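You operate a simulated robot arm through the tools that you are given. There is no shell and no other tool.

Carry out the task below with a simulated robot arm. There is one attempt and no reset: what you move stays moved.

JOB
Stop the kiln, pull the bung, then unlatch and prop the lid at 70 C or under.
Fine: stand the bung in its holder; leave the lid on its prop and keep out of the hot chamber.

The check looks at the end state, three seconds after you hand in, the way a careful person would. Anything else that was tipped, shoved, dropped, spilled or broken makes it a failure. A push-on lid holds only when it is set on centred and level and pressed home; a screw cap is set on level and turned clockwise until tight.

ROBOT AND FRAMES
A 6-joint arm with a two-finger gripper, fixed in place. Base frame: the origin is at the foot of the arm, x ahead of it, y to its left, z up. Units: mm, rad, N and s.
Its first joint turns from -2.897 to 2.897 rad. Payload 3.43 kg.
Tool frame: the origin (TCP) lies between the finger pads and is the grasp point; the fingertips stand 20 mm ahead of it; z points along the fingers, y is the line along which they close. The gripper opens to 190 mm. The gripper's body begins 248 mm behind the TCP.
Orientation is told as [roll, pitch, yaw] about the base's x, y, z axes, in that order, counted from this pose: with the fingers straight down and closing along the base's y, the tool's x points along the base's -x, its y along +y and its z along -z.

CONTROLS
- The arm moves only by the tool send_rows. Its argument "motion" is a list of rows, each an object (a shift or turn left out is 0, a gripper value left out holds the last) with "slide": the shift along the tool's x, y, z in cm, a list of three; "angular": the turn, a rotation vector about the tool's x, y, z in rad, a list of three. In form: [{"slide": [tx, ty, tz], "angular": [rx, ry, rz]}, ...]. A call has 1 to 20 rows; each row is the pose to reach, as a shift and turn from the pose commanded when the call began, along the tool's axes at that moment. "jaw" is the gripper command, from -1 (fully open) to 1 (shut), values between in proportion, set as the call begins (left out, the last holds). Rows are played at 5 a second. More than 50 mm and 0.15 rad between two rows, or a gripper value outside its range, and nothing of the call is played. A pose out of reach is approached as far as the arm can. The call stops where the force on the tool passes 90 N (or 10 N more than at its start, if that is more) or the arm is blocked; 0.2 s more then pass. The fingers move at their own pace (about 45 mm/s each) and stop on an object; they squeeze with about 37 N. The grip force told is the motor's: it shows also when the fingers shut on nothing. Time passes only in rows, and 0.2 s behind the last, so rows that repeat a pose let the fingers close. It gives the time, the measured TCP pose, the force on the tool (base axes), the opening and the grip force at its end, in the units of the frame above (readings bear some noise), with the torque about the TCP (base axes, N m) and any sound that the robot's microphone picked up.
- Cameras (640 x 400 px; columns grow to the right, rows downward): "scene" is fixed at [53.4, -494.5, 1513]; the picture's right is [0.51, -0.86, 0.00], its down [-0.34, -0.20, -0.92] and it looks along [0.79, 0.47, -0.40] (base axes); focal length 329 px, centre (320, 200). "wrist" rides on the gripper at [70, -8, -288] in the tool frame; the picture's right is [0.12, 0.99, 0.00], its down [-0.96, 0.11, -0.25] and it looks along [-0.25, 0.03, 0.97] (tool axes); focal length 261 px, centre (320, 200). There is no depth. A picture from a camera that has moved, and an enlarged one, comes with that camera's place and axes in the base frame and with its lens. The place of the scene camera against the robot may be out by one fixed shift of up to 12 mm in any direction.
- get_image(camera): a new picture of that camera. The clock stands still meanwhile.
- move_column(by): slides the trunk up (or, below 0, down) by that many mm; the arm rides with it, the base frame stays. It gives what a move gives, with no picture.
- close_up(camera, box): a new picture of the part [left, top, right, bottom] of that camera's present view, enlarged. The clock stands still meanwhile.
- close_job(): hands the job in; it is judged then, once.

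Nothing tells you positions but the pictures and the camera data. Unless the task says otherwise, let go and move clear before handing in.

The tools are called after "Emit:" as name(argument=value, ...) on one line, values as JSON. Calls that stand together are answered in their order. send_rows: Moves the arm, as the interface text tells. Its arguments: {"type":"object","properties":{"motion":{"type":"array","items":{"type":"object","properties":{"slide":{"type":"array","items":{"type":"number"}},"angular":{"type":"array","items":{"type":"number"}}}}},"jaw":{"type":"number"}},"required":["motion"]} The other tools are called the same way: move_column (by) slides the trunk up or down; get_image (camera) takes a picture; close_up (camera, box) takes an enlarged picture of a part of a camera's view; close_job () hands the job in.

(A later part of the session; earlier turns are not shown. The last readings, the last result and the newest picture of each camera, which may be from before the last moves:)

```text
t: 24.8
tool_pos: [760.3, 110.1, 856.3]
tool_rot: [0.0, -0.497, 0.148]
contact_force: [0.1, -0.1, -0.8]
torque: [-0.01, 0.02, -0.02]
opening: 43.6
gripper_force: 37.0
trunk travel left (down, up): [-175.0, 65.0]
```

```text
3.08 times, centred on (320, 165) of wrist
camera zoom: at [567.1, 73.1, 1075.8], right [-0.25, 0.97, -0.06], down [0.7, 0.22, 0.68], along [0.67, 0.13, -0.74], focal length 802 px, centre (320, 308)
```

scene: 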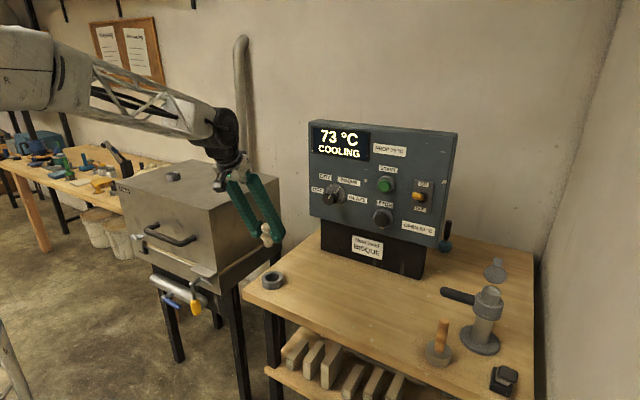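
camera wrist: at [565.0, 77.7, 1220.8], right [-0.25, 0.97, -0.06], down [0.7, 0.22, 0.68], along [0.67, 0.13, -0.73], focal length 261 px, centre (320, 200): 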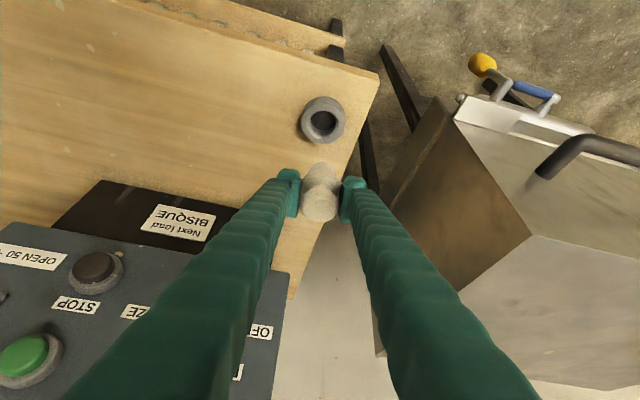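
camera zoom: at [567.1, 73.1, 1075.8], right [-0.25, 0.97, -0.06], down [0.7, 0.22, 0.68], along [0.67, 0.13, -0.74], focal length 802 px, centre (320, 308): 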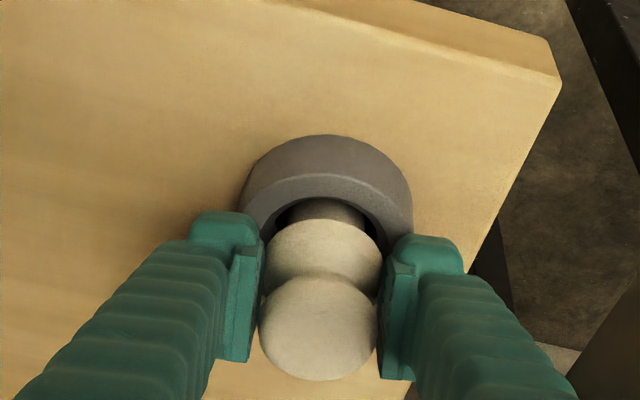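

The contact force is now close to zero, so I'm releasing the bung.

Emit:
send_rows(motion=[{"slide": [0, 0, 0]}, {"slide": [0, 0, 0]}, {"slide": [0, 0, 0]}, {"slide": [0, 0, 0]}], jaw=-0.1)

Emit:
close_up(camera="scene", box=[240, 230, 310, 300])

Emit:
close_up(camera="wrist", box=[260, 100, 380, 230])

```text
t: 25.8
tool_pos: [763.0, 109.8, 858.3]
tool_rot: [0.0, -0.501, 0.148]
contact_force: [0.7, -0.2, -0.7]
torque: [-0.03, -0.01, 0.02]
opening: 104.7
gripper_force: 0.1
trunk travel left (down, up): [-175.0, 65.0]
```

```text
5.71 times, centred on (275, 265) of scene
camera zoom: at [53.4, -494.5, 1513.0], right [0.51, -0.86, 0.0], down [-0.34, -0.2, -0.92], along [0.79, 0.47, -0.4], focal length 1878 px, centre (577, -171)
```

zoom: 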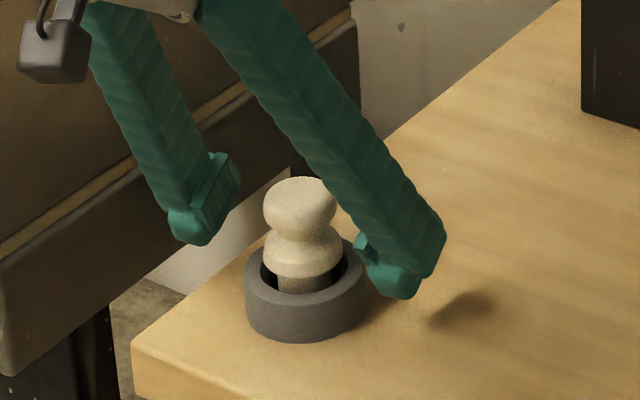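

```text
3.08 times, centred on (320, 165) of wrist
camera zoom: at [567.8, 73.1, 1077.1], right [-0.25, 0.97, -0.06], down [0.7, 0.22, 0.68], along [0.67, 0.13, -0.73], focal length 802 px, centre (320, 308)
```

zoom: 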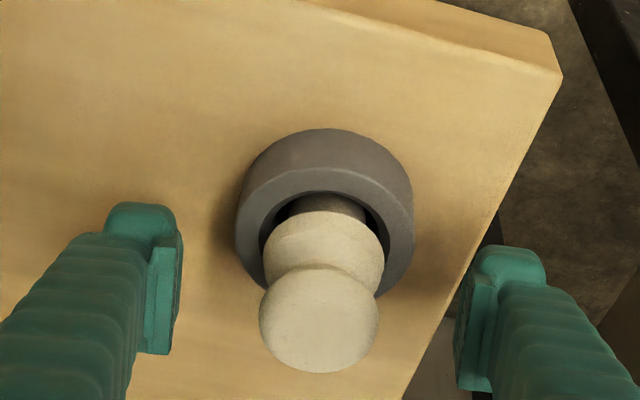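

The bung stands upright in its holder. I'm backing off along the tool axis and moving to view the latch and prop on the kiln front.

Emit:
send_rows(motion=[{"slide": [0, 0, -4]}, {"slide": [0, 0, -8.5]}, {"slide": [0, 0, -13]}, {"slide": [0, 0, -15.5], "angular": [-0.01, -0.01, -0.012]}, {"slide": [1.4, 3.9, -17.4], "angular": [-0.05, -0.053, -0.065]}, {"slide": [2.9, 7.9, -19.2], "angular": [-0.09, -0.097, -0.119]}, {"slide": [4.3, 11.8, -21.1], "angular": [-0.13, -0.14, -0.17]}, {"slide": [5.7, 15.8, -23], "angular": [-0.17, -0.183, -0.224]}, {"slide": [7.2, 19.7, -24.8], "angular": [-0.21, -0.226, -0.277]}, {"slide": [8.6, 23.7, -26.6], "angular": [-0.245, -0.263, -0.322]}, {"slide": [10.05, 27.6, -28.5], "angular": [-0.2745, -0.2951, -0.3614]}])

Emit:
get_image(camera="wrist")

Emit:
get_image(camera="scene")

```text
t: 28.2
tool_pos: [501.2, 351.0, 1060.7]
tool_rot: [-0.001, -0.798, 0.601]
contact_force: [1.1, 0.4, 1.0]
torque: [-0.06, -0.03, -0.02]
opening: 104.5
gripper_force: 0.0
trunk travel left (down, up): [-175.0, 65.0]
```

```text
taken
camera wrist: at [296.1, 199.8, 1210.9], right [-0.63, 0.77, -0.09], down [0.34, 0.37, 0.86], along [0.7, 0.51, -0.5], focal length 261 px, centre (320, 200)
```

wrist: 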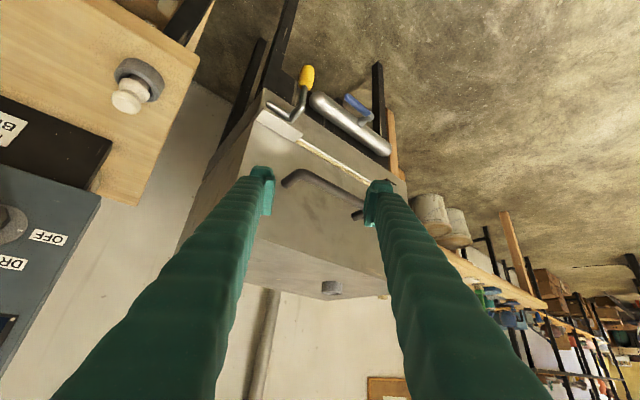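

```text
taken
```

scene: 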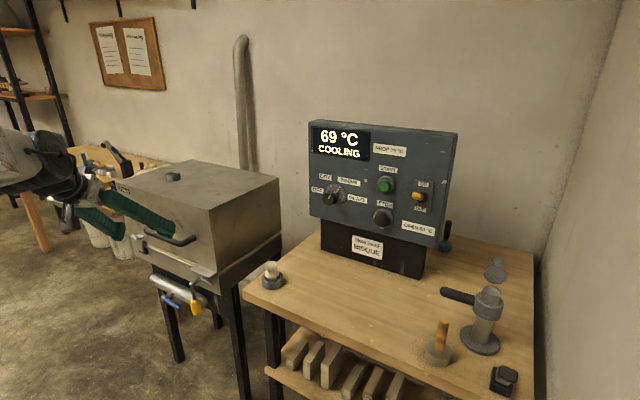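

The display reads 69 °C, so the lid may now be propped. I'm zooming on the prop crank and latch.

Emit:
close_up(camera="wrist", box=[240, 50, 400, 170])

Emit:
close_up(camera="wrist", box=[330, 140, 430, 240])

Emit:
close_up(camera="scene", box=[140, 255, 220, 325])

Emit:
close_up(camera="wrist", box=[90, 40, 190, 130])

```text
3.33 times, centred on (320, 110) of wrist
camera zoom: at [296.1, 199.8, 1210.9], right [-0.63, 0.77, -0.09], down [0.34, 0.37, 0.86], along [0.7, 0.51, -0.5], focal length 869 px, centre (320, 500)
```

zoom: 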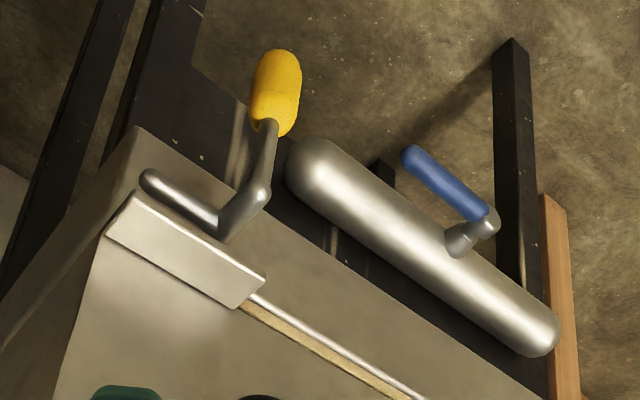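

```text
4.00 times, centred on (380, 190) of wrist
camera zoom: at [296.1, 199.8, 1210.9], right [-0.63, 0.77, -0.09], down [0.34, 0.37, 0.86], along [0.7, 0.51, -0.5], focal length 1043 px, centre (80, 240)
```

zoom: 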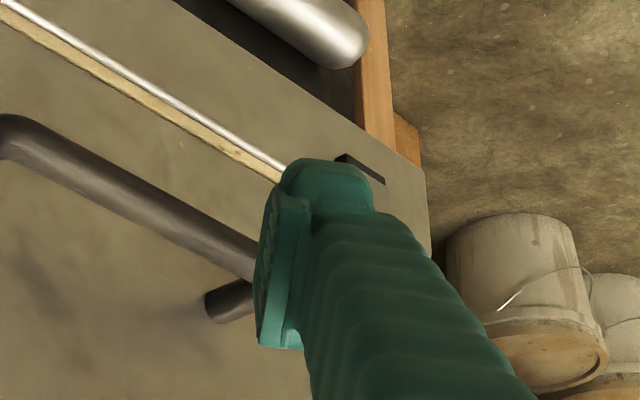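

```text
5.71 times, centred on (180, 290) of scene
camera zoom: at [53.4, -494.5, 1513.0], right [0.51, -0.86, 0.0], down [-0.34, -0.2, -0.92], along [0.79, 0.47, -0.4], focal length 1878 px, centre (1120, -314)
```

zoom: 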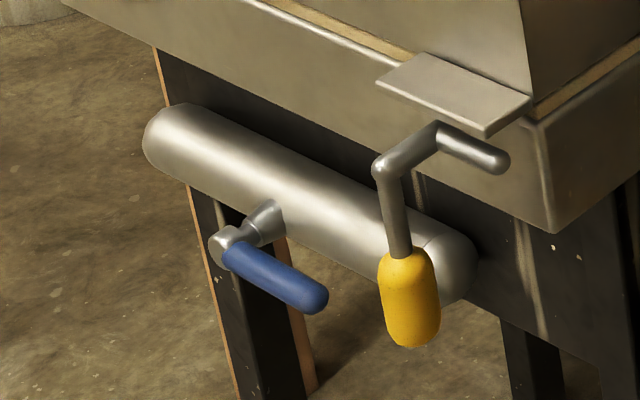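

```text
4.44 times, centred on (140, 85) of wrist
camera zoom: at [296.1, 199.8, 1210.9], right [-0.63, 0.77, -0.09], down [0.34, 0.37, 0.86], along [0.7, 0.51, -0.5], focal length 1158 px, centre (1120, 711)
```

zoom: 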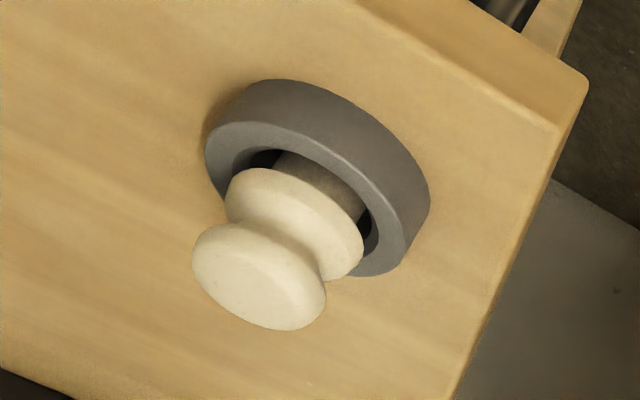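

The crank is clear now: its shaft points out along x at about (y 381, z 772). The stub pointing right sits under the lid plate (z 810), so swinging the yellow handle down → right raises the stub under the plate. The latch has to come first, at about (653, 724, 865), so I'm moving for a close view with the jaws wide.

Emit:
send_rows(motion=[{"slide": [-0.94, 3.78, 2.68], "angular": [-0.0286, 0, -0.0279]}, {"slide": [-1.88, 7.56, 5.36], "angular": [-0.0573, 0, -0.0558]}, {"slide": [-2.82, 11.34, 8.04], "angular": [-0.0859, 0, -0.0838]}, {"slide": [-3.76, 15.12, 10.72], "angular": [-0.1146, 0, -0.1117]}, {"slide": [-4.7, 18.9, 13.4], "angular": [-0.1432, 0, -0.1396]}], jaw=-1)

Emit:
get_image(camera="wrist")

Emit:
close_up(camera="scene", box=[110, 215, 200, 275])

```text
t: 29.4
tool_pos: [497.6, 577.9, 1002.1]
tool_rot: [-0.001, -0.802, 0.8]
contact_force: [0.2, -0.6, 0.4]
torque: [0.05, 0.0, 0.05]
opening: 189.9
gripper_force: 0.0
trunk travel left (down, up): [-175.0, 65.0]
```

```text
taken
camera wrist: at [327.8, 389.6, 1151.5], right [-0.77, 0.63, -0.09], down [0.26, 0.43, 0.86], along [0.58, 0.64, -0.5], focal length 261 px, centre (320, 200)
```

wrist: 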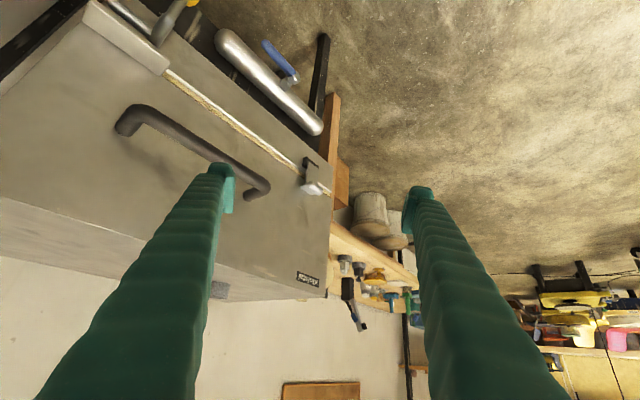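

```text
6.67 times, centred on (155, 245) of scene
camera zoom: at [53.4, -494.5, 1513.0], right [0.51, -0.86, 0.0], down [-0.34, -0.2, -0.92], along [0.79, 0.47, -0.4], focal length 2191 px, centre (1420, -100)
```

zoom: 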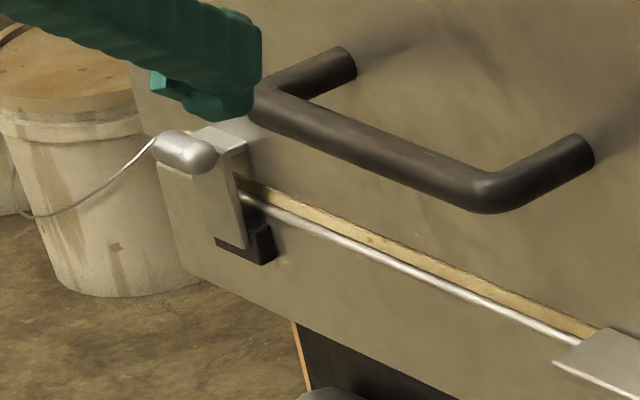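

Emit:
close_up(camera="wrist", box=[280, 140, 350, 210])

Emit:
close_up(camera="wrist", box=[80, 0, 350, 200])

Emit:
close_up(camera="scene", box=[120, 225, 160, 265])

```text
5.71 times, centred on (315, 175) of wrist
camera zoom: at [327.8, 389.6, 1151.5], right [-0.77, 0.63, -0.09], down [0.26, 0.43, 0.86], along [0.58, 0.64, -0.5], focal length 1489 px, centre (349, 343)
```

zoom: 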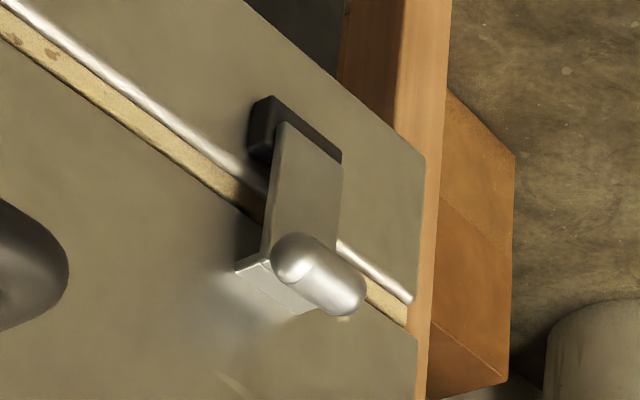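

```text
2.00 times, centred on (215, 100) of wrist
camera zoom: at [327.8, 389.6, 1151.5], right [-0.77, 0.63, -0.09], down [0.26, 0.43, 0.86], along [0.58, 0.64, -0.5], focal length 521 px, centre (530, 400)
```

zoom: 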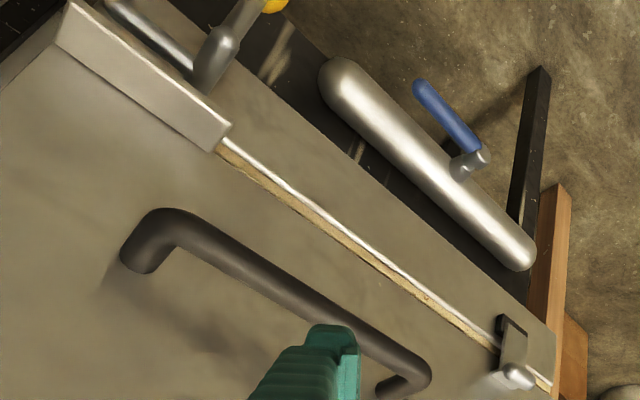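

```text
10.00 times, centred on (140, 245) of scene
camera zoom: at [53.4, -494.5, 1513.0], right [0.51, -0.86, 0.0], down [-0.34, -0.2, -0.92], along [0.79, 0.47, -0.4], focal length 3286 px, centre (2120, -250)
```

zoom: 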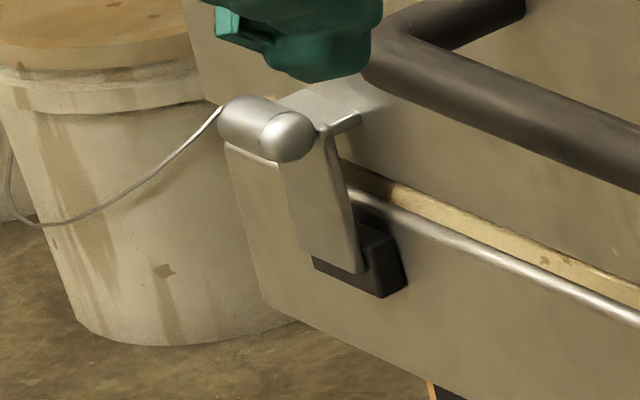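

The latch is a hasp. Its hinge block is at the bottom (about x 692, z 768), with a plate over the seam and a knob at the top at about (668, 745, 843), so it has to be pulled outward and down. I'll go above it with the tool vertical and closing along y, to verify.

Emit:
send_rows(motion=[{"slide": [-1.81, 0.08, 1.74], "angular": [0.0355, 0.0842, 0.084]}, {"slide": [-3.62, 0.16, 3.49], "angular": [0.0711, 0.1684, 0.168]}, {"slide": [-5.43, 0.24, 5.23], "angular": [0.1066, 0.2526, 0.2519]}, {"slide": [-7.24, 0.32, 6.97], "angular": [0.1421, 0.3368, 0.3359]}, {"slide": [-9.05, 0.39, 8.72], "angular": [0.1777, 0.421, 0.4199]}, {"slide": [-10.86, 0.47, 10.46], "angular": [0.2132, 0.5052, 0.5039]}, {"slide": [-12.67, 0.55, 12.2], "angular": [0.2487, 0.5894, 0.5878]}, {"slide": [-14.48, 0.63, 13.95], "angular": [0.2843, 0.6736, 0.6718]}, {"slide": [-16.29, 0.71, 15.69], "angular": [0.3198, 0.7578, 0.7558]}], jaw=-0.263)

Emit:
get_image(camera="wrist")

Emit:
get_image(camera="scene")

```text
t: 31.4
tool_pos: [651.1, 747.6, 1008.0]
tool_rot: [0.0, 0.002, -0.001]
contact_force: [-0.7, -1.0, -0.4]
torque: [0.05, -0.24, 0.0]
opening: 120.0
gripper_force: 0.1
trunk travel left (down, up): [-175.0, 65.0]
```

```text
taken
camera wrist: at [582.2, 739.9, 1296.0], right [-0.12, 0.99, 0.0], down [0.96, 0.12, 0.25], along [0.24, 0.03, -0.97], focal length 261 px, centre (320, 200)
```

wrist: 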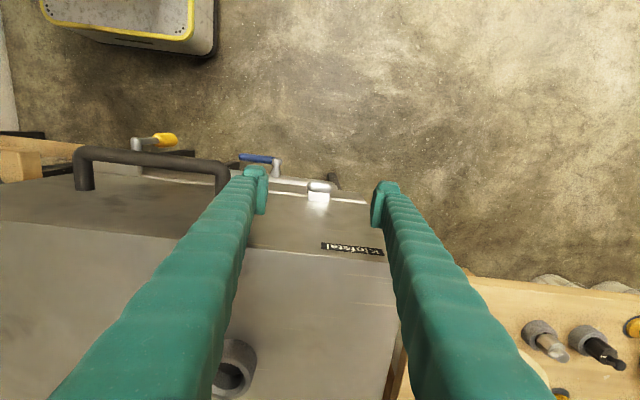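

```text
taken
```

scene: 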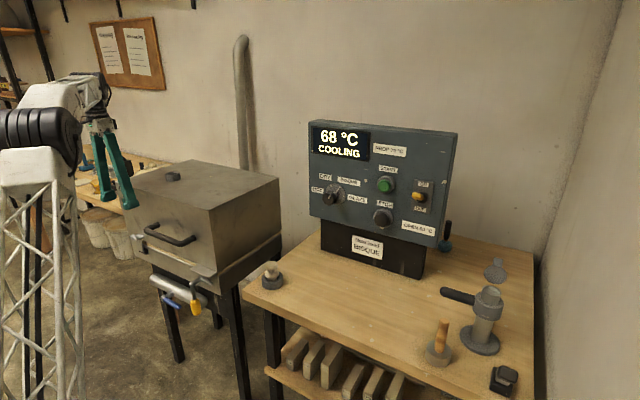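

Emit:
close_up(camera="wrist", box=[240, 150, 400, 260])

Emit:
close_up(camera="wrist", box=[295, 170, 345, 210])

```text
3.64 times, centred on (320, 205) of wrist
camera zoom: at [582.2, 739.9, 1296.0], right [-0.12, 0.99, 0.0], down [0.96, 0.12, 0.25], along [0.24, 0.03, -0.97], focal length 948 px, centre (320, 182)
```

zoom: 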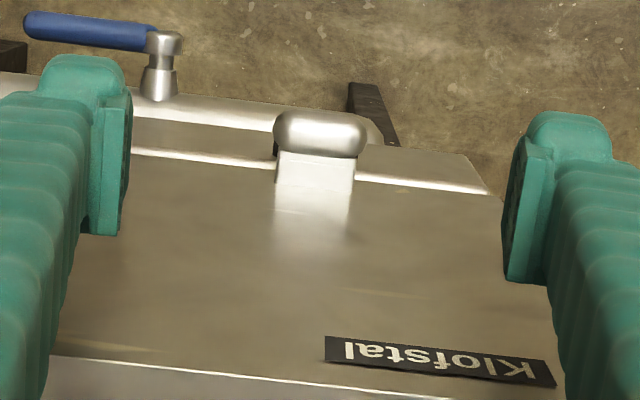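

```text
10.00 times, centred on (320, 190) of wrist
camera zoom: at [582.2, 739.9, 1296.0], right [-0.12, 0.99, 0.0], down [0.96, 0.12, 0.25], along [0.24, 0.03, -0.97], focal length 2606 px, centre (320, 300)
```

zoom: 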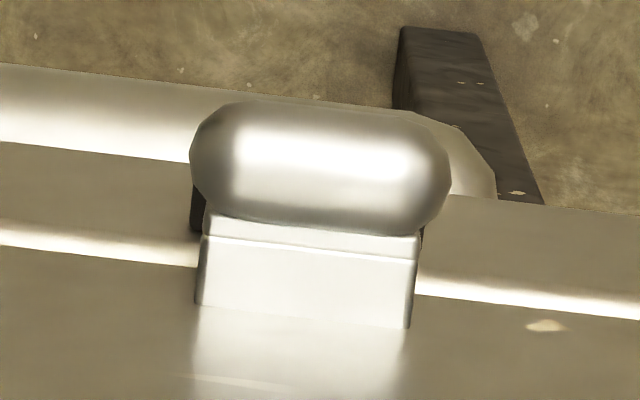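

From above, the knob is at about (675, 752, 837), 47 mm long along y, and just overhangs the plate on both ends. I can grip its ends along y, which lets the hasp pivot in the grip. Descending now.

Emit:
send_rows(motion=[{"slide": [-0.4, 0.13, 4.2]}, {"slide": [-0.8, 0.26, 8.4]}, {"slide": [-1.1, 0.39, 12.6]}, {"slide": [-1.2, 0.39, 15.0]}], jaw=0.05)

Emit:
close_up(camera="wrist", box=[260, 150, 380, 240])

Emit:
close_up(camera="scene", box=[100, 200, 190, 275])

```text
t: 32.4
tool_pos: [662.1, 750.0, 857.6]
tool_rot: [-0.001, 0.003, 0.0]
contact_force: [0.2, -0.5, 1.3]
torque: [0.04, -0.04, -0.01]
opening: 90.2
gripper_force: 0.0
trunk travel left (down, up): [-175.0, 65.0]
```

```text
4.44 times, centred on (320, 195) of wrist
camera zoom: at [593.8, 742.8, 1145.1], right [-0.12, 0.99, 0.0], down [0.96, 0.12, 0.25], along [0.24, 0.03, -0.97], focal length 1158 px, centre (320, 222)
```

zoom: 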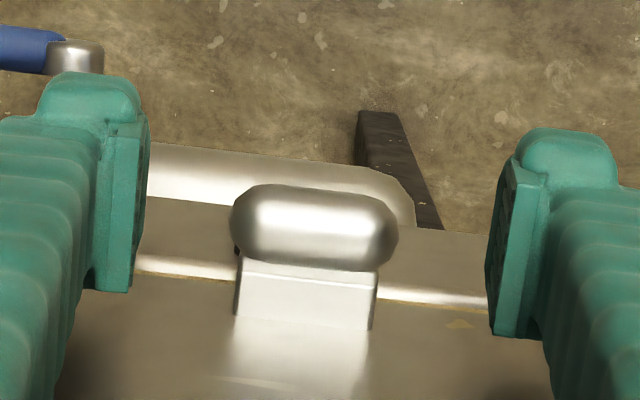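

```text
5.33 times, centred on (145, 238) of scene
camera zoom: at [53.4, -494.5, 1513.0], right [0.51, -0.86, 0.0], down [-0.34, -0.2, -0.92], along [0.79, 0.47, -0.4], focal length 1753 px, centre (1253, 0)
```

zoom: 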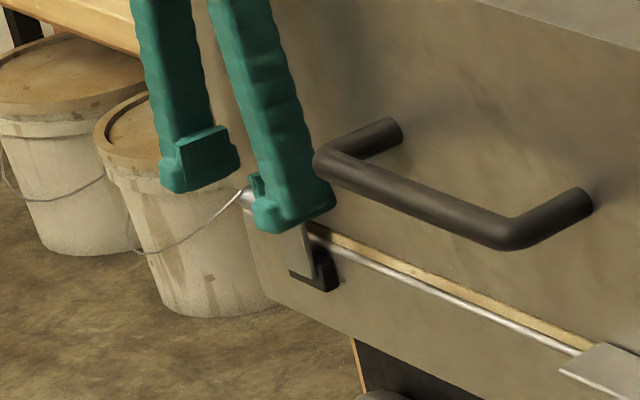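

Emit:
send_rows(motion=[{"slide": [-0.2, 0.1, 1.2]}, {"slide": [-0.4, 0.15, 2.4]}])

Emit:
send_rows(motion=[{"slide": [0, 0, 0]}, {"slide": [0, 0, 0]}, {"slide": [0, 0, 0]}, {"slide": [0, 0, 0]}], jaw=1)

Emit:
close_up(camera="wrist", box=[260, 150, 380, 240])

Emit:
close_up(camera="scene", box=[100, 200, 190, 275])

```text
t: 33.0
tool_pos: [666.4, 752.6, 834.2]
tool_rot: [-0.002, 0.002, 0.0]
contact_force: [1.0, -0.2, 0.3]
torque: [-0.02, -0.05, 0.0]
opening: 90.6
gripper_force: 0.0
trunk travel left (down, up): [-175.0, 65.0]
```

```text
t: 34.0
tool_pos: [666.8, 750.6, 833.0]
tool_rot: [-0.003, 0.002, 0.0]
contact_force: [-4.6, -23.2, -1.2]
torque: [0.02, 0.17, -0.27]
opening: 44.3
gripper_force: 37.8
trunk travel left (down, up): [-175.0, 65.0]
```

```text
4.44 times, centred on (320, 195) of wrist
camera zoom: at [598.6, 743.0, 1121.3], right [-0.12, 0.99, 0.0], down [0.96, 0.12, 0.24], along [0.24, 0.03, -0.97], focal length 1158 px, centre (320, 222)
```

zoom: 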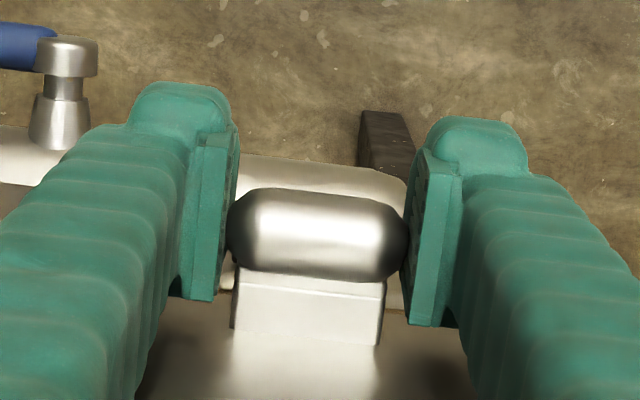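

```text
5.33 times, centred on (145, 238) of scene
camera zoom: at [53.4, -494.5, 1513.0], right [0.51, -0.86, 0.0], down [-0.34, -0.2, -0.92], along [0.79, 0.47, -0.4], focal length 1753 px, centre (1253, 0)
```

zoom: 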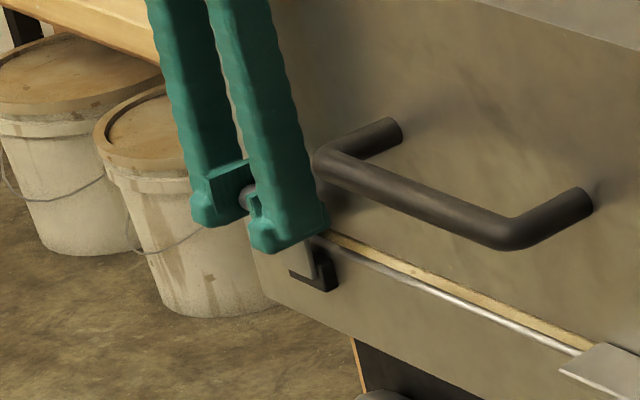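

The knob is gripped. I'm pulling it outward along the hinge arc in stages, watching force.

Emit:
send_rows(motion=[{"slide": [0.4, -0.1, 0.1]}, {"slide": [0.85, -0.12, 0.3]}, {"slide": [1.3, -0.15, 0.5]}, {"slide": [1.79, -0.15, 0.78]}])

Emit:
close_up(camera="scene", box=[100, 200, 190, 275])

Emit:
close_up(camera="wrist", box=[260, 150, 380, 240])

```text
t: 35.0
tool_pos: [649.1, 750.4, 827.8]
tool_rot: [-0.001, 0.003, 0.003]
contact_force: [14.0, -22.5, 12.6]
torque: [-0.07, -1.27, -0.04]
opening: 44.0
gripper_force: 44.7
trunk travel left (down, up): [-175.0, 65.0]
```

```text
5.33 times, centred on (145, 238) of scene
camera zoom: at [53.4, -494.5, 1513.0], right [0.51, -0.86, 0.0], down [-0.34, -0.2, -0.92], along [0.79, 0.47, -0.4], focal length 1753 px, centre (1253, 0)
```

zoom: 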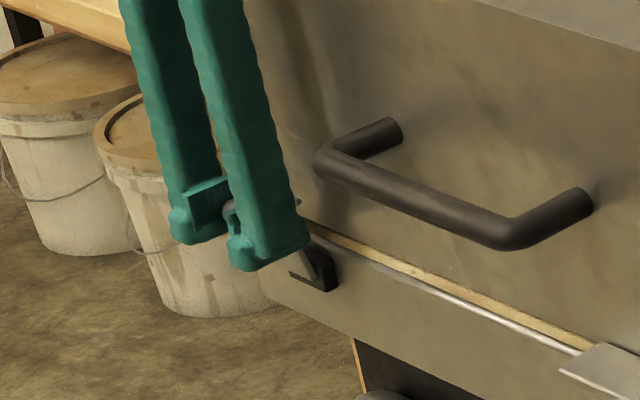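

```text
4.44 times, centred on (320, 195) of wrist
camera zoom: at [580.6, 742.1, 1115.3], right [-0.12, 0.99, 0.0], down [0.96, 0.12, 0.25], along [0.24, 0.03, -0.97], focal length 1158 px, centre (320, 222)
```

zoom: 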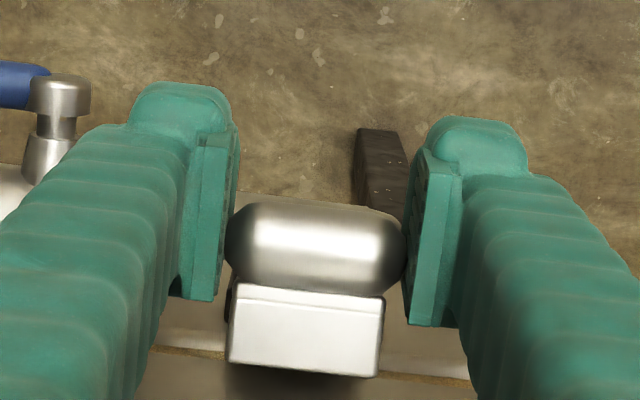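

The hasp is swinging out. Continuing along the arc.

Emit:
send_rows(motion=[{"slide": [0.6, -0.15, 0.3]}, {"slide": [1.12, -0.2, 0.7]}, {"slide": [1.7, -0.2, 1.25]}, {"slide": [2.25, -0.2, 2.0]}, {"slide": [2.65, -0.2, 2.8]}, {"slide": [2.95, -0.2, 3.6]}])

Emit:
close_up(camera="scene", box=[100, 200, 190, 275])

Emit:
close_up(camera="wrist", box=[260, 150, 380, 240])

```text
t: 36.4
tool_pos: [616.5, 749.7, 790.9]
tool_rot: [0.001, 0.002, 0.002]
contact_force: [-23.0, 8.4, 28.3]
torque: [-0.07, -1.41, 0.26]
opening: 44.8
gripper_force: 44.9
trunk travel left (down, up): [-175.0, 65.0]
```

```text
5.33 times, centred on (145, 238) of scene
camera zoom: at [53.4, -494.5, 1513.0], right [0.51, -0.86, 0.0], down [-0.34, -0.2, -0.92], along [0.79, 0.47, -0.4], focal length 1753 px, centre (1253, 0)
```

zoom: 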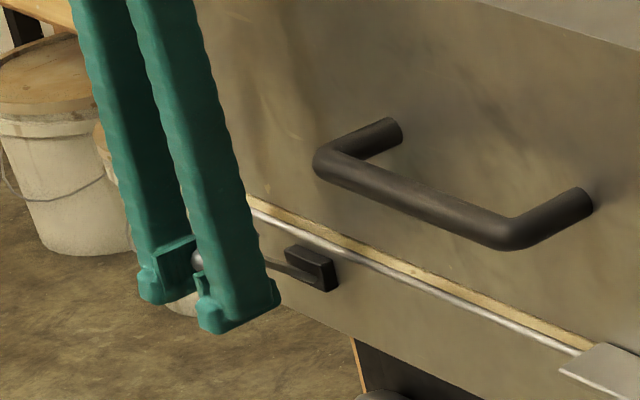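

```text
4.44 times, centred on (320, 195) of wrist
camera zoom: at [548.6, 741.5, 1079.6], right [-0.12, 0.99, 0.0], down [0.96, 0.12, 0.25], along [0.24, 0.03, -0.97], focal length 1158 px, centre (320, 222)
```

zoom: 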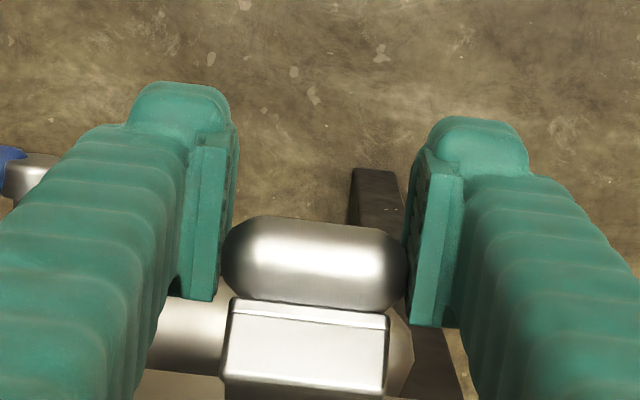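

Emit:
send_rows(motion=[{"slide": [0.3, 0, 0.3]}, {"slide": [0.4, 0, 0.8]}, {"slide": [0.4, 0, 1.3]}])

Emit:
close_up(camera="scene", box=[100, 200, 190, 275])

Emit:
close_up(camera="wrist", box=[260, 150, 380, 240])

```text
t: 37.2
tool_pos: [613.8, 750.6, 776.9]
tool_rot: [0.0, 0.002, -0.001]
contact_force: [-16.5, 32.3, 22.9]
torque: [-0.3, -1.54, 0.33]
opening: 44.6
gripper_force: 45.1
trunk travel left (down, up): [-175.0, 65.0]
```

```text
5.33 times, centred on (145, 238) of scene
camera zoom: at [53.4, -494.5, 1513.0], right [0.51, -0.86, 0.0], down [-0.34, -0.2, -0.92], along [0.79, 0.47, -0.4], focal length 1753 px, centre (1253, 0)
```

zoom: 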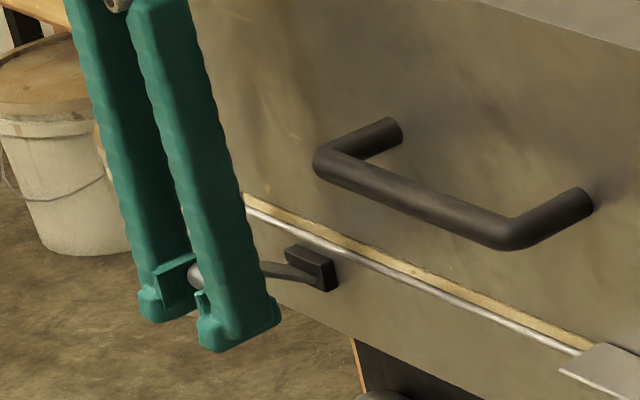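

```text
4.44 times, centred on (320, 195) of wrist
camera zoom: at [545.2, 741.6, 1065.2], right [-0.12, 0.99, 0.0], down [0.96, 0.12, 0.25], along [0.24, 0.03, -0.97], focal length 1158 px, centre (320, 222)
```

zoom: 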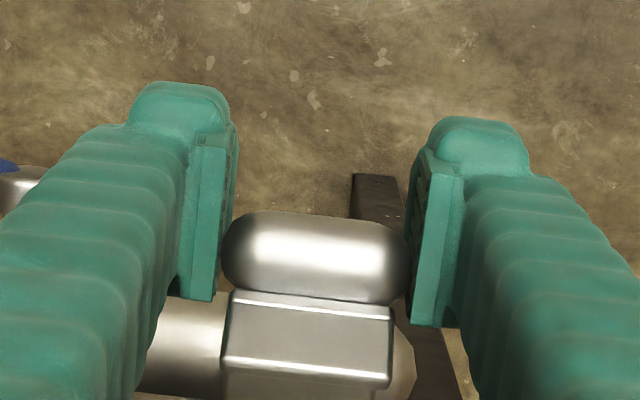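

The knob has started slipping in the grip, so the hasp may be near its stop. I'll open the fingers and see where it rests.

Emit:
send_rows(motion=[{"slide": [0, 0, -0.4]}, {"slide": [0, 0, -0.4]}, {"slide": [0, 0, -0.4]}, {"slide": [0, 0, -0.4]}], jaw=0.1)

Emit:
close_up(camera="scene", box=[100, 200, 190, 275])

Emit:
close_up(camera="wrist", box=[260, 150, 380, 240])

```text
t: 38.2
tool_pos: [615.4, 747.6, 780.6]
tool_rot: [-0.002, 0.001, 0.002]
contact_force: [0.8, 0.0, 0.0]
torque: [0.0, 0.02, 0.0]
opening: 85.4
gripper_force: 0.2
trunk travel left (down, up): [-175.0, 65.0]
```

```text
5.33 times, centred on (145, 238) of scene
camera zoom: at [53.4, -494.5, 1513.0], right [0.51, -0.86, 0.0], down [-0.34, -0.2, -0.92], along [0.79, 0.47, -0.4], focal length 1753 px, centre (1253, 0)
```

zoom: 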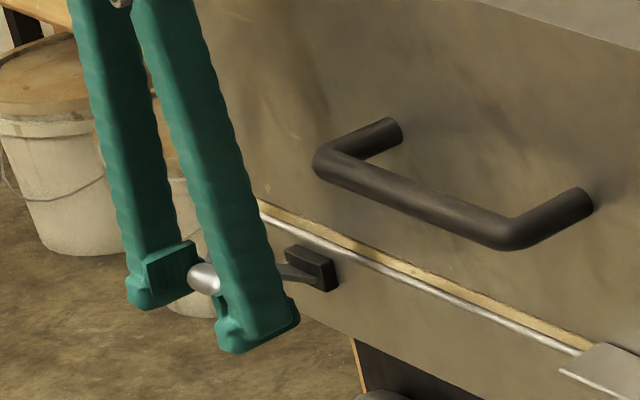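

```text
4.44 times, centred on (320, 195) of wrist
camera zoom: at [547.4, 740.1, 1068.5], right [-0.12, 0.99, 0.0], down [0.96, 0.12, 0.25], along [0.24, 0.03, -0.97], focal length 1158 px, centre (320, 222)
```

zoom: 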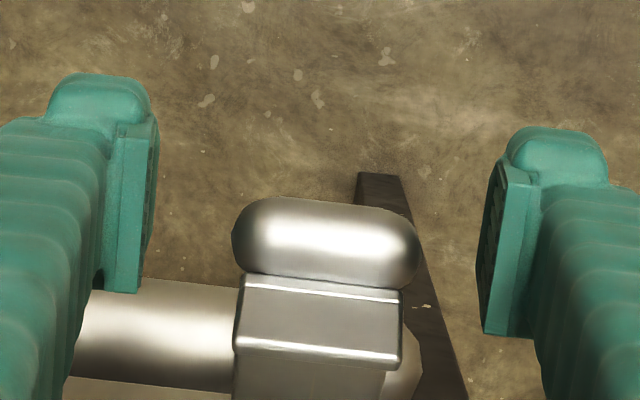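

The hasp stays open at about 65–70° on its own. I'll push it further open from above with closed fingers to be sure it's fully clear.

Emit:
send_rows(motion=[{"slide": [0, 0, -4]}, {"slide": [0, 0.2, -7]}])

Emit:
send_rows(motion=[{"slide": [0.0, 0.2, 0]}, {"slide": [0.0, 0.2, 0]}, {"slide": [0.0, 0.2, 0]}, {"slide": [0.0, 0.2, 0]}, {"slide": [0.0, 0.2, 2.0]}], jaw=1)

Emit:
send_rows(motion=[{"slide": [0, 0, 0.6]}, {"slide": [0, 0, 1.2]}, {"slide": [0, 0, 1.8]}, {"slide": [0, 0, 2.4]}])

Emit:
close_up(camera="scene", box=[100, 200, 190, 275])

```text
t: 38.8
tool_pos: [615.5, 751.4, 849.7]
tool_rot: [-0.003, 0.001, 0.001]
contact_force: [0.0, -0.3, -0.1]
torque: [-0.07, 0.03, 0.04]
opening: 85.7
gripper_force: 0.0
trunk travel left (down, up): [-175.0, 65.0]
```

```text
t: 40.0
tool_pos: [615.5, 751.8, 831.1]
tool_rot: [-0.002, 0.001, -0.001]
contact_force: [0.5, -0.9, 0.3]
torque: [0.03, -0.02, 0.01]
opening: 0.1
gripper_force: 18.9
trunk travel left (down, up): [-175.0, 65.0]
```

```text
t: 41.0
tool_pos: [616.1, 752.1, 807.6]
tool_rot: [-0.003, 0.002, 0.001]
contact_force: [-1.3, -0.1, -0.1]
torque: [0.01, -0.02, -0.02]
opening: 0.4
gripper_force: 34.2
trunk travel left (down, up): [-175.0, 65.0]
```

```text
5.33 times, centred on (145, 238) of scene
camera zoom: at [53.4, -494.5, 1513.0], right [0.51, -0.86, 0.0], down [-0.34, -0.2, -0.92], along [0.79, 0.47, -0.4], focal length 1753 px, centre (1253, 0)
```

zoom: 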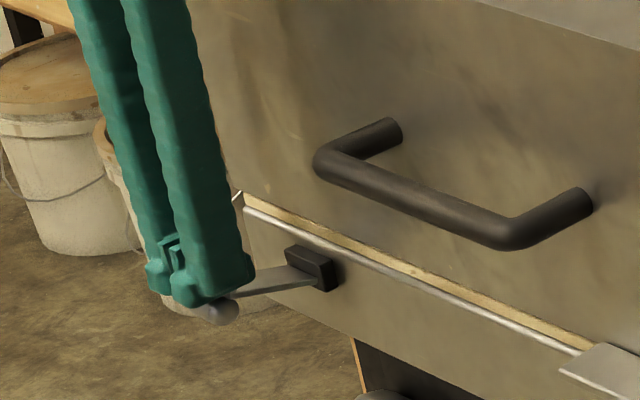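

The hasp moved easily and is now about horizontal. I'm pushing it a bit further down.

Emit:
send_rows(motion=[{"slide": [0, 0, 0.8]}, {"slide": [-0.1, 0, 1.6]}, {"slide": [-0.2, 0, 2.4]}, {"slide": [-0.4, 0, 3.2]}])

Emit:
close_up(camera="scene", box=[100, 200, 190, 275])

Emit:
get_image(camera="wrist")

```text
t: 42.0
tool_pos: [620.7, 752.3, 775.5]
tool_rot: [-0.001, 0.002, -0.001]
contact_force: [-0.5, -0.3, 0.2]
torque: [0.02, -0.05, -0.01]
opening: 0.0
gripper_force: 34.5
trunk travel left (down, up): [-175.0, 65.0]
```

```text
5.33 times, centred on (145, 238) of scene
camera zoom: at [53.4, -494.5, 1513.0], right [0.51, -0.86, 0.0], down [-0.34, -0.2, -0.92], along [0.79, 0.47, -0.4], focal length 1753 px, centre (1253, 0)
```

zoom: 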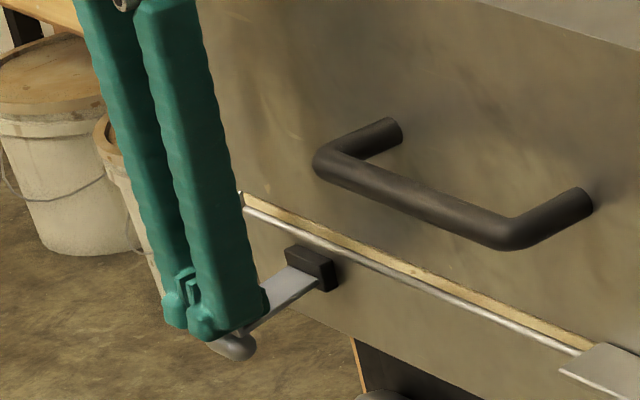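

```text
taken
camera wrist: at [551.7, 744.5, 1063.0], right [-0.12, 0.99, 0.0], down [0.96, 0.12, 0.25], along [0.24, 0.03, -0.97], focal length 261 px, centre (320, 200)
```

wrist: 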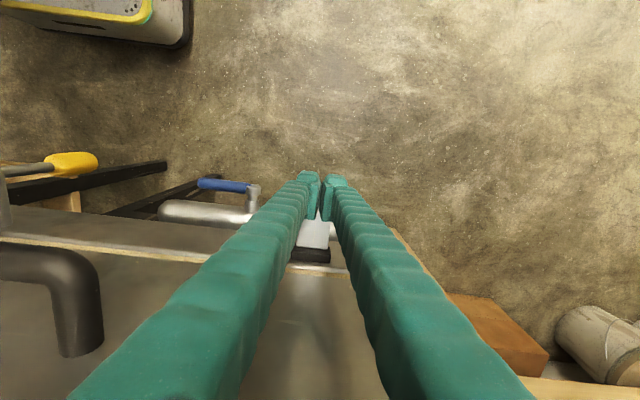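

The hasp is down past horizontal, so the lid is unlatched. I'm moving off it and swinging to a pre-push pose near the prop crank, tilted about 46° with the fingers shut.

Emit:
send_rows(motion=[{"slide": [1.0, 0, -4]}, {"slide": [2.5, 0, -8]}, {"slide": [3.3, -4.3, -7.64], "angular": [-0.017, -0.1134, -0.0405]}, {"slide": [4.1, -8.6, -7.27], "angular": [-0.034, -0.2268, -0.0811]}, {"slide": [4.9, -12.95, -6.9], "angular": [-0.051, -0.3402, -0.1216]}, {"slide": [5.7, -17.3, -6.5], "angular": [-0.069, -0.4536, -0.1621]}, {"slide": [6.5, -21.6, -6.2], "angular": [-0.086, -0.567, -0.2026]}, {"slide": [7.3, -25.9, -5.8], "angular": [-0.103, -0.6804, -0.2432]}, {"slide": [8.07, -30.23, -5.45], "angular": [-0.12, -0.7938, -0.2837]}])

Emit:
get_image(camera="wrist")

Emit:
get_image(camera="scene")

```text
t: 44.0
tool_pos: [538.7, 450.0, 829.7]
tool_rot: [0.001, -0.796, 0.301]
contact_force: [0.4, 1.4, 0.2]
torque: [-0.09, 0.01, -0.12]
opening: 0.2
gripper_force: 34.5
trunk travel left (down, up): [-175.0, 65.0]
```

```text
taken
camera wrist: at [299.1, 366.8, 981.0], right [-0.37, 0.92, -0.08], down [0.44, 0.26, 0.86], along [0.82, 0.28, -0.5], focal length 261 px, centre (320, 200)
```

wrist: 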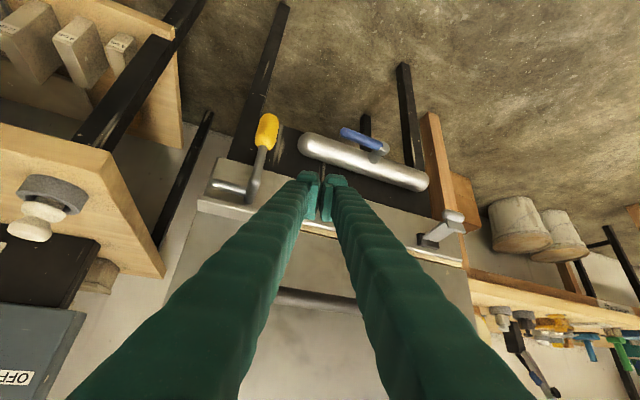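

```text
taken
```

scene: 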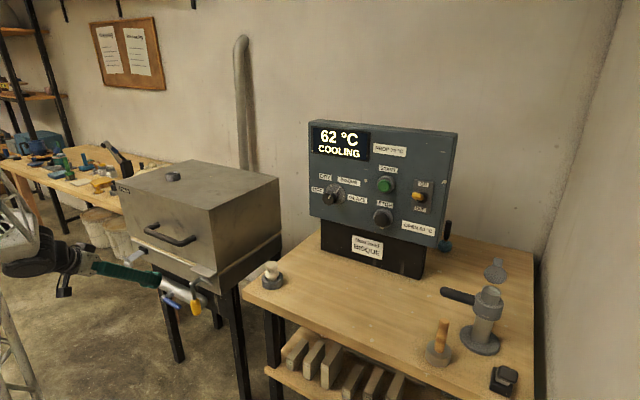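

62 °C. The latch shows open at right. Zooming on the prop crank.

Emit:
close_up(camera="wrist", box=[190, 100, 340, 220])

Emit:
close_up(camera="wrist", box=[400, 190, 490, 270])

Emit:
close_up(camera="scene", box=[130, 240, 220, 320])

```text
3.33 times, centred on (265, 160) of wrist
camera zoom: at [299.1, 366.8, 981.0], right [-0.37, 0.92, -0.08], down [0.44, 0.26, 0.86], along [0.82, 0.28, -0.5], focal length 869 px, centre (503, 333)
```

zoom: 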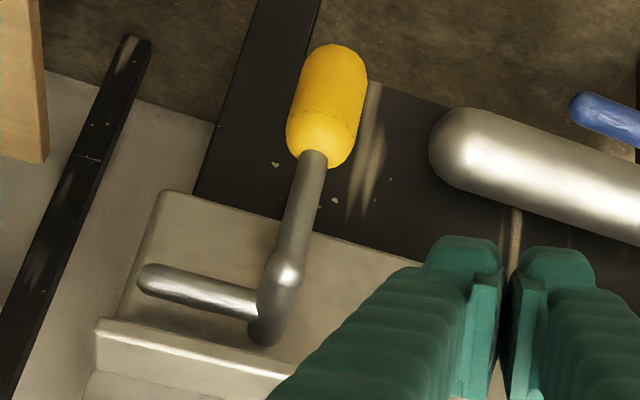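

```text
5.00 times, centred on (445, 230) of wrist
camera zoom: at [299.1, 366.8, 981.0], right [-0.37, 0.92, -0.08], down [0.44, 0.26, 0.86], along [0.82, 0.28, -0.5], focal length 1303 px, centre (-305, 50)
```

zoom: 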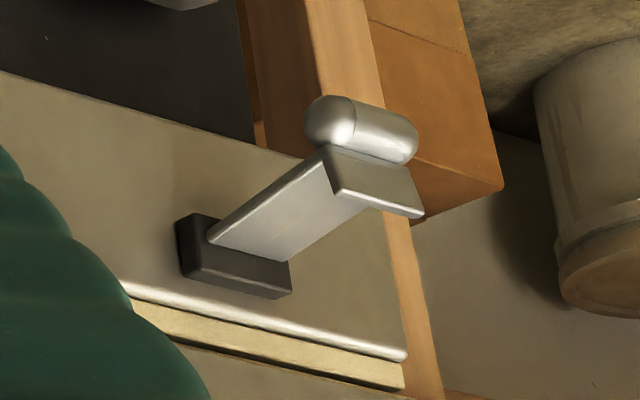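

```text
5.00 times, centred on (175, 280) of scene
camera zoom: at [53.4, -494.5, 1513.0], right [0.51, -0.86, 0.0], down [-0.34, -0.2, -0.92], along [0.79, 0.47, -0.4], focal length 1643 px, centre (1045, -200)
```

zoom: 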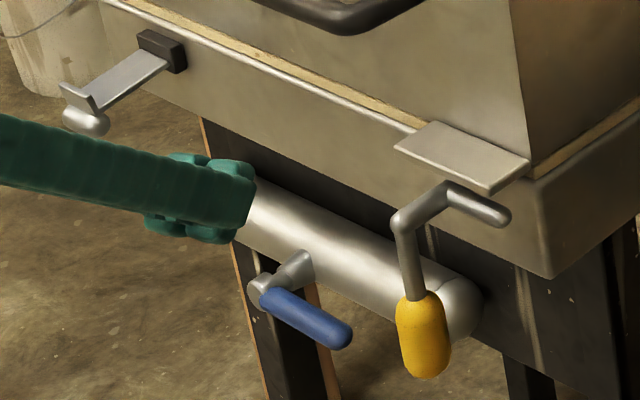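

The crank geometry now agrees across views: the pivot is at about (y 380, z 777), the yellow grip's centre is at (639, 381, 671), and the stub tip is at y 323. I'm placing the closed fingers on the left (+y) side of the yellow grip.

Emit:
send_rows(motion=[{"slide": [1.25, -0.65, 4.36]}, {"slide": [2.5, -1.29, 8.72]}, {"slide": [3.75, -1.94, 13.08]}, {"slide": [5.0, -2.58, 17.44]}])

Emit:
close_up(camera="wrist", box=[190, 80, 390, 230])

Emit:
close_up(camera="scene", box=[130, 240, 220, 320])

```text
t: 45.0
tool_pos: [632.4, 451.5, 672.4]
tool_rot: [0.0, -0.798, 0.3]
contact_force: [-0.8, -0.5, 0.5]
torque: [0.03, 0.03, 0.0]
opening: 0.0
gripper_force: 34.5
trunk travel left (down, up): [-175.0, 65.0]
```

```text
2.67 times, centred on (290, 155) of wrist
camera zoom: at [392.5, 367.9, 822.5], right [-0.37, 0.92, -0.08], down [0.44, 0.26, 0.86], along [0.82, 0.28, -0.5], focal length 695 px, centre (400, 320)
```

zoom: 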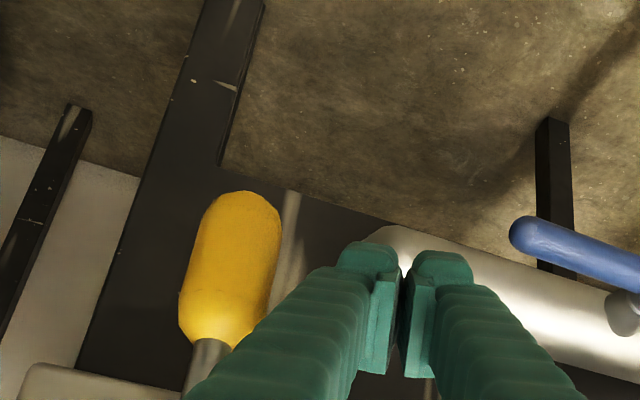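

```text
5.00 times, centred on (175, 280) of scene
camera zoom: at [53.4, -494.5, 1513.0], right [0.51, -0.86, 0.0], down [-0.34, -0.2, -0.92], along [0.79, 0.47, -0.4], focal length 1643 px, centre (1045, -200)
```

zoom: 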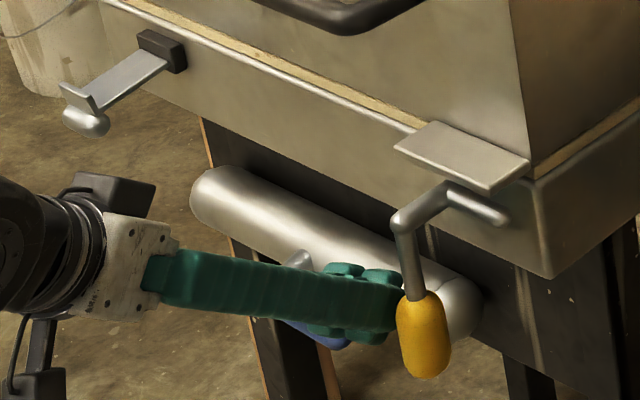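

The fingers sit beside the yellow grip. I'm starting the push to the right along the arc, to about 30°, then checking.

Emit:
send_rows(motion=[{"slide": [0.3, -1.1, -0.2]}, {"slide": [0.59, -2.24, -0.4]}, {"slide": [1.0, -3.2, -0.4]}, {"slide": [1.45, -4.1, -0.4]}, {"slide": [1.82, -5.01, -0.4]}, {"slide": [2.2, -6.4, -0.7]}, {"slide": [2.54, -7.92, -0.96]}])

Emit:
close_up(camera="wrist", box=[190, 80, 390, 230])

Emit:
close_up(camera="scene", box=[130, 240, 220, 320])

```text
t: 46.6
tool_pos: [655.4, 410.0, 673.8]
tool_rot: [-0.004, -0.793, 0.303]
contact_force: [-8.2, 4.4, -2.9]
torque: [-0.02, -0.56, -0.43]
opening: 0.2
gripper_force: 34.1
out of reach, approached as far as the arm can: row 3, 4, 5, 6, 7
trunk travel left (down, up): [-175.0, 65.0]
```

```text
2.67 times, centred on (290, 155) of wrist
camera zoom: at [416.3, 326.9, 825.8], right [-0.37, 0.92, -0.09], down [0.44, 0.26, 0.86], along [0.82, 0.28, -0.51], focal length 695 px, centre (400, 320)
```

zoom: 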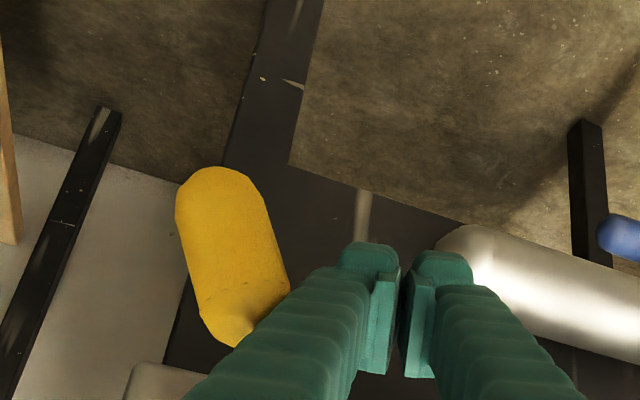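

```text
5.00 times, centred on (175, 280) of scene
camera zoom: at [53.4, -494.5, 1513.0], right [0.51, -0.86, 0.0], down [-0.34, -0.2, -0.92], along [0.79, 0.47, -0.4], focal length 1643 px, centre (1045, -200)
```

zoom: 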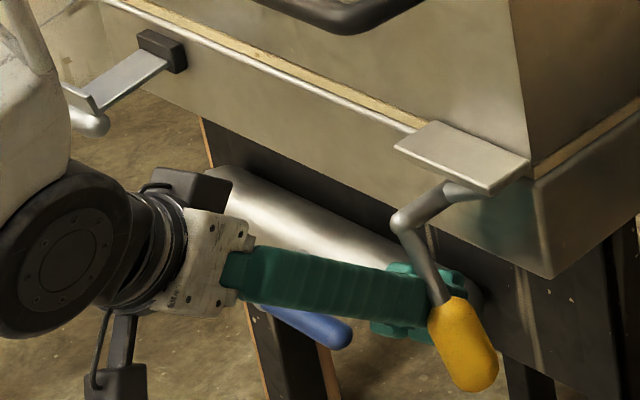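

The handle turned about 25°, but the arm ran out of wrist travel this low. I'll back off, lower the trunk so the forearm is flatter, and re-engage.

Emit:
send_rows(motion=[{"slide": [0.5, 2.5, -1.5]}, {"slide": [0.0, 4.5, -4.5]}, {"slide": [-1.5, 5.5, -8.5]}, {"slide": [-2.7, 6.5, -13.0]}, {"slide": [-3.5, 7.0, -17.0]}])

Emit:
get_image(camera="scene")

```text
t: 47.8
tool_pos: [544.5, 447.5, 818.7]
tool_rot: [-0.002, -0.799, 0.302]
contact_force: [-0.2, 0.4, -0.3]
torque: [-0.09, -0.01, -0.04]
opening: 0.0
gripper_force: 34.5
trunk travel left (down, up): [-175.0, 65.0]
```

```text
taken
```

scene: 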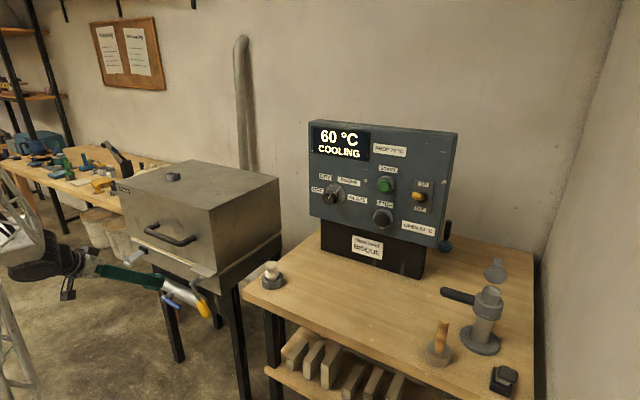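

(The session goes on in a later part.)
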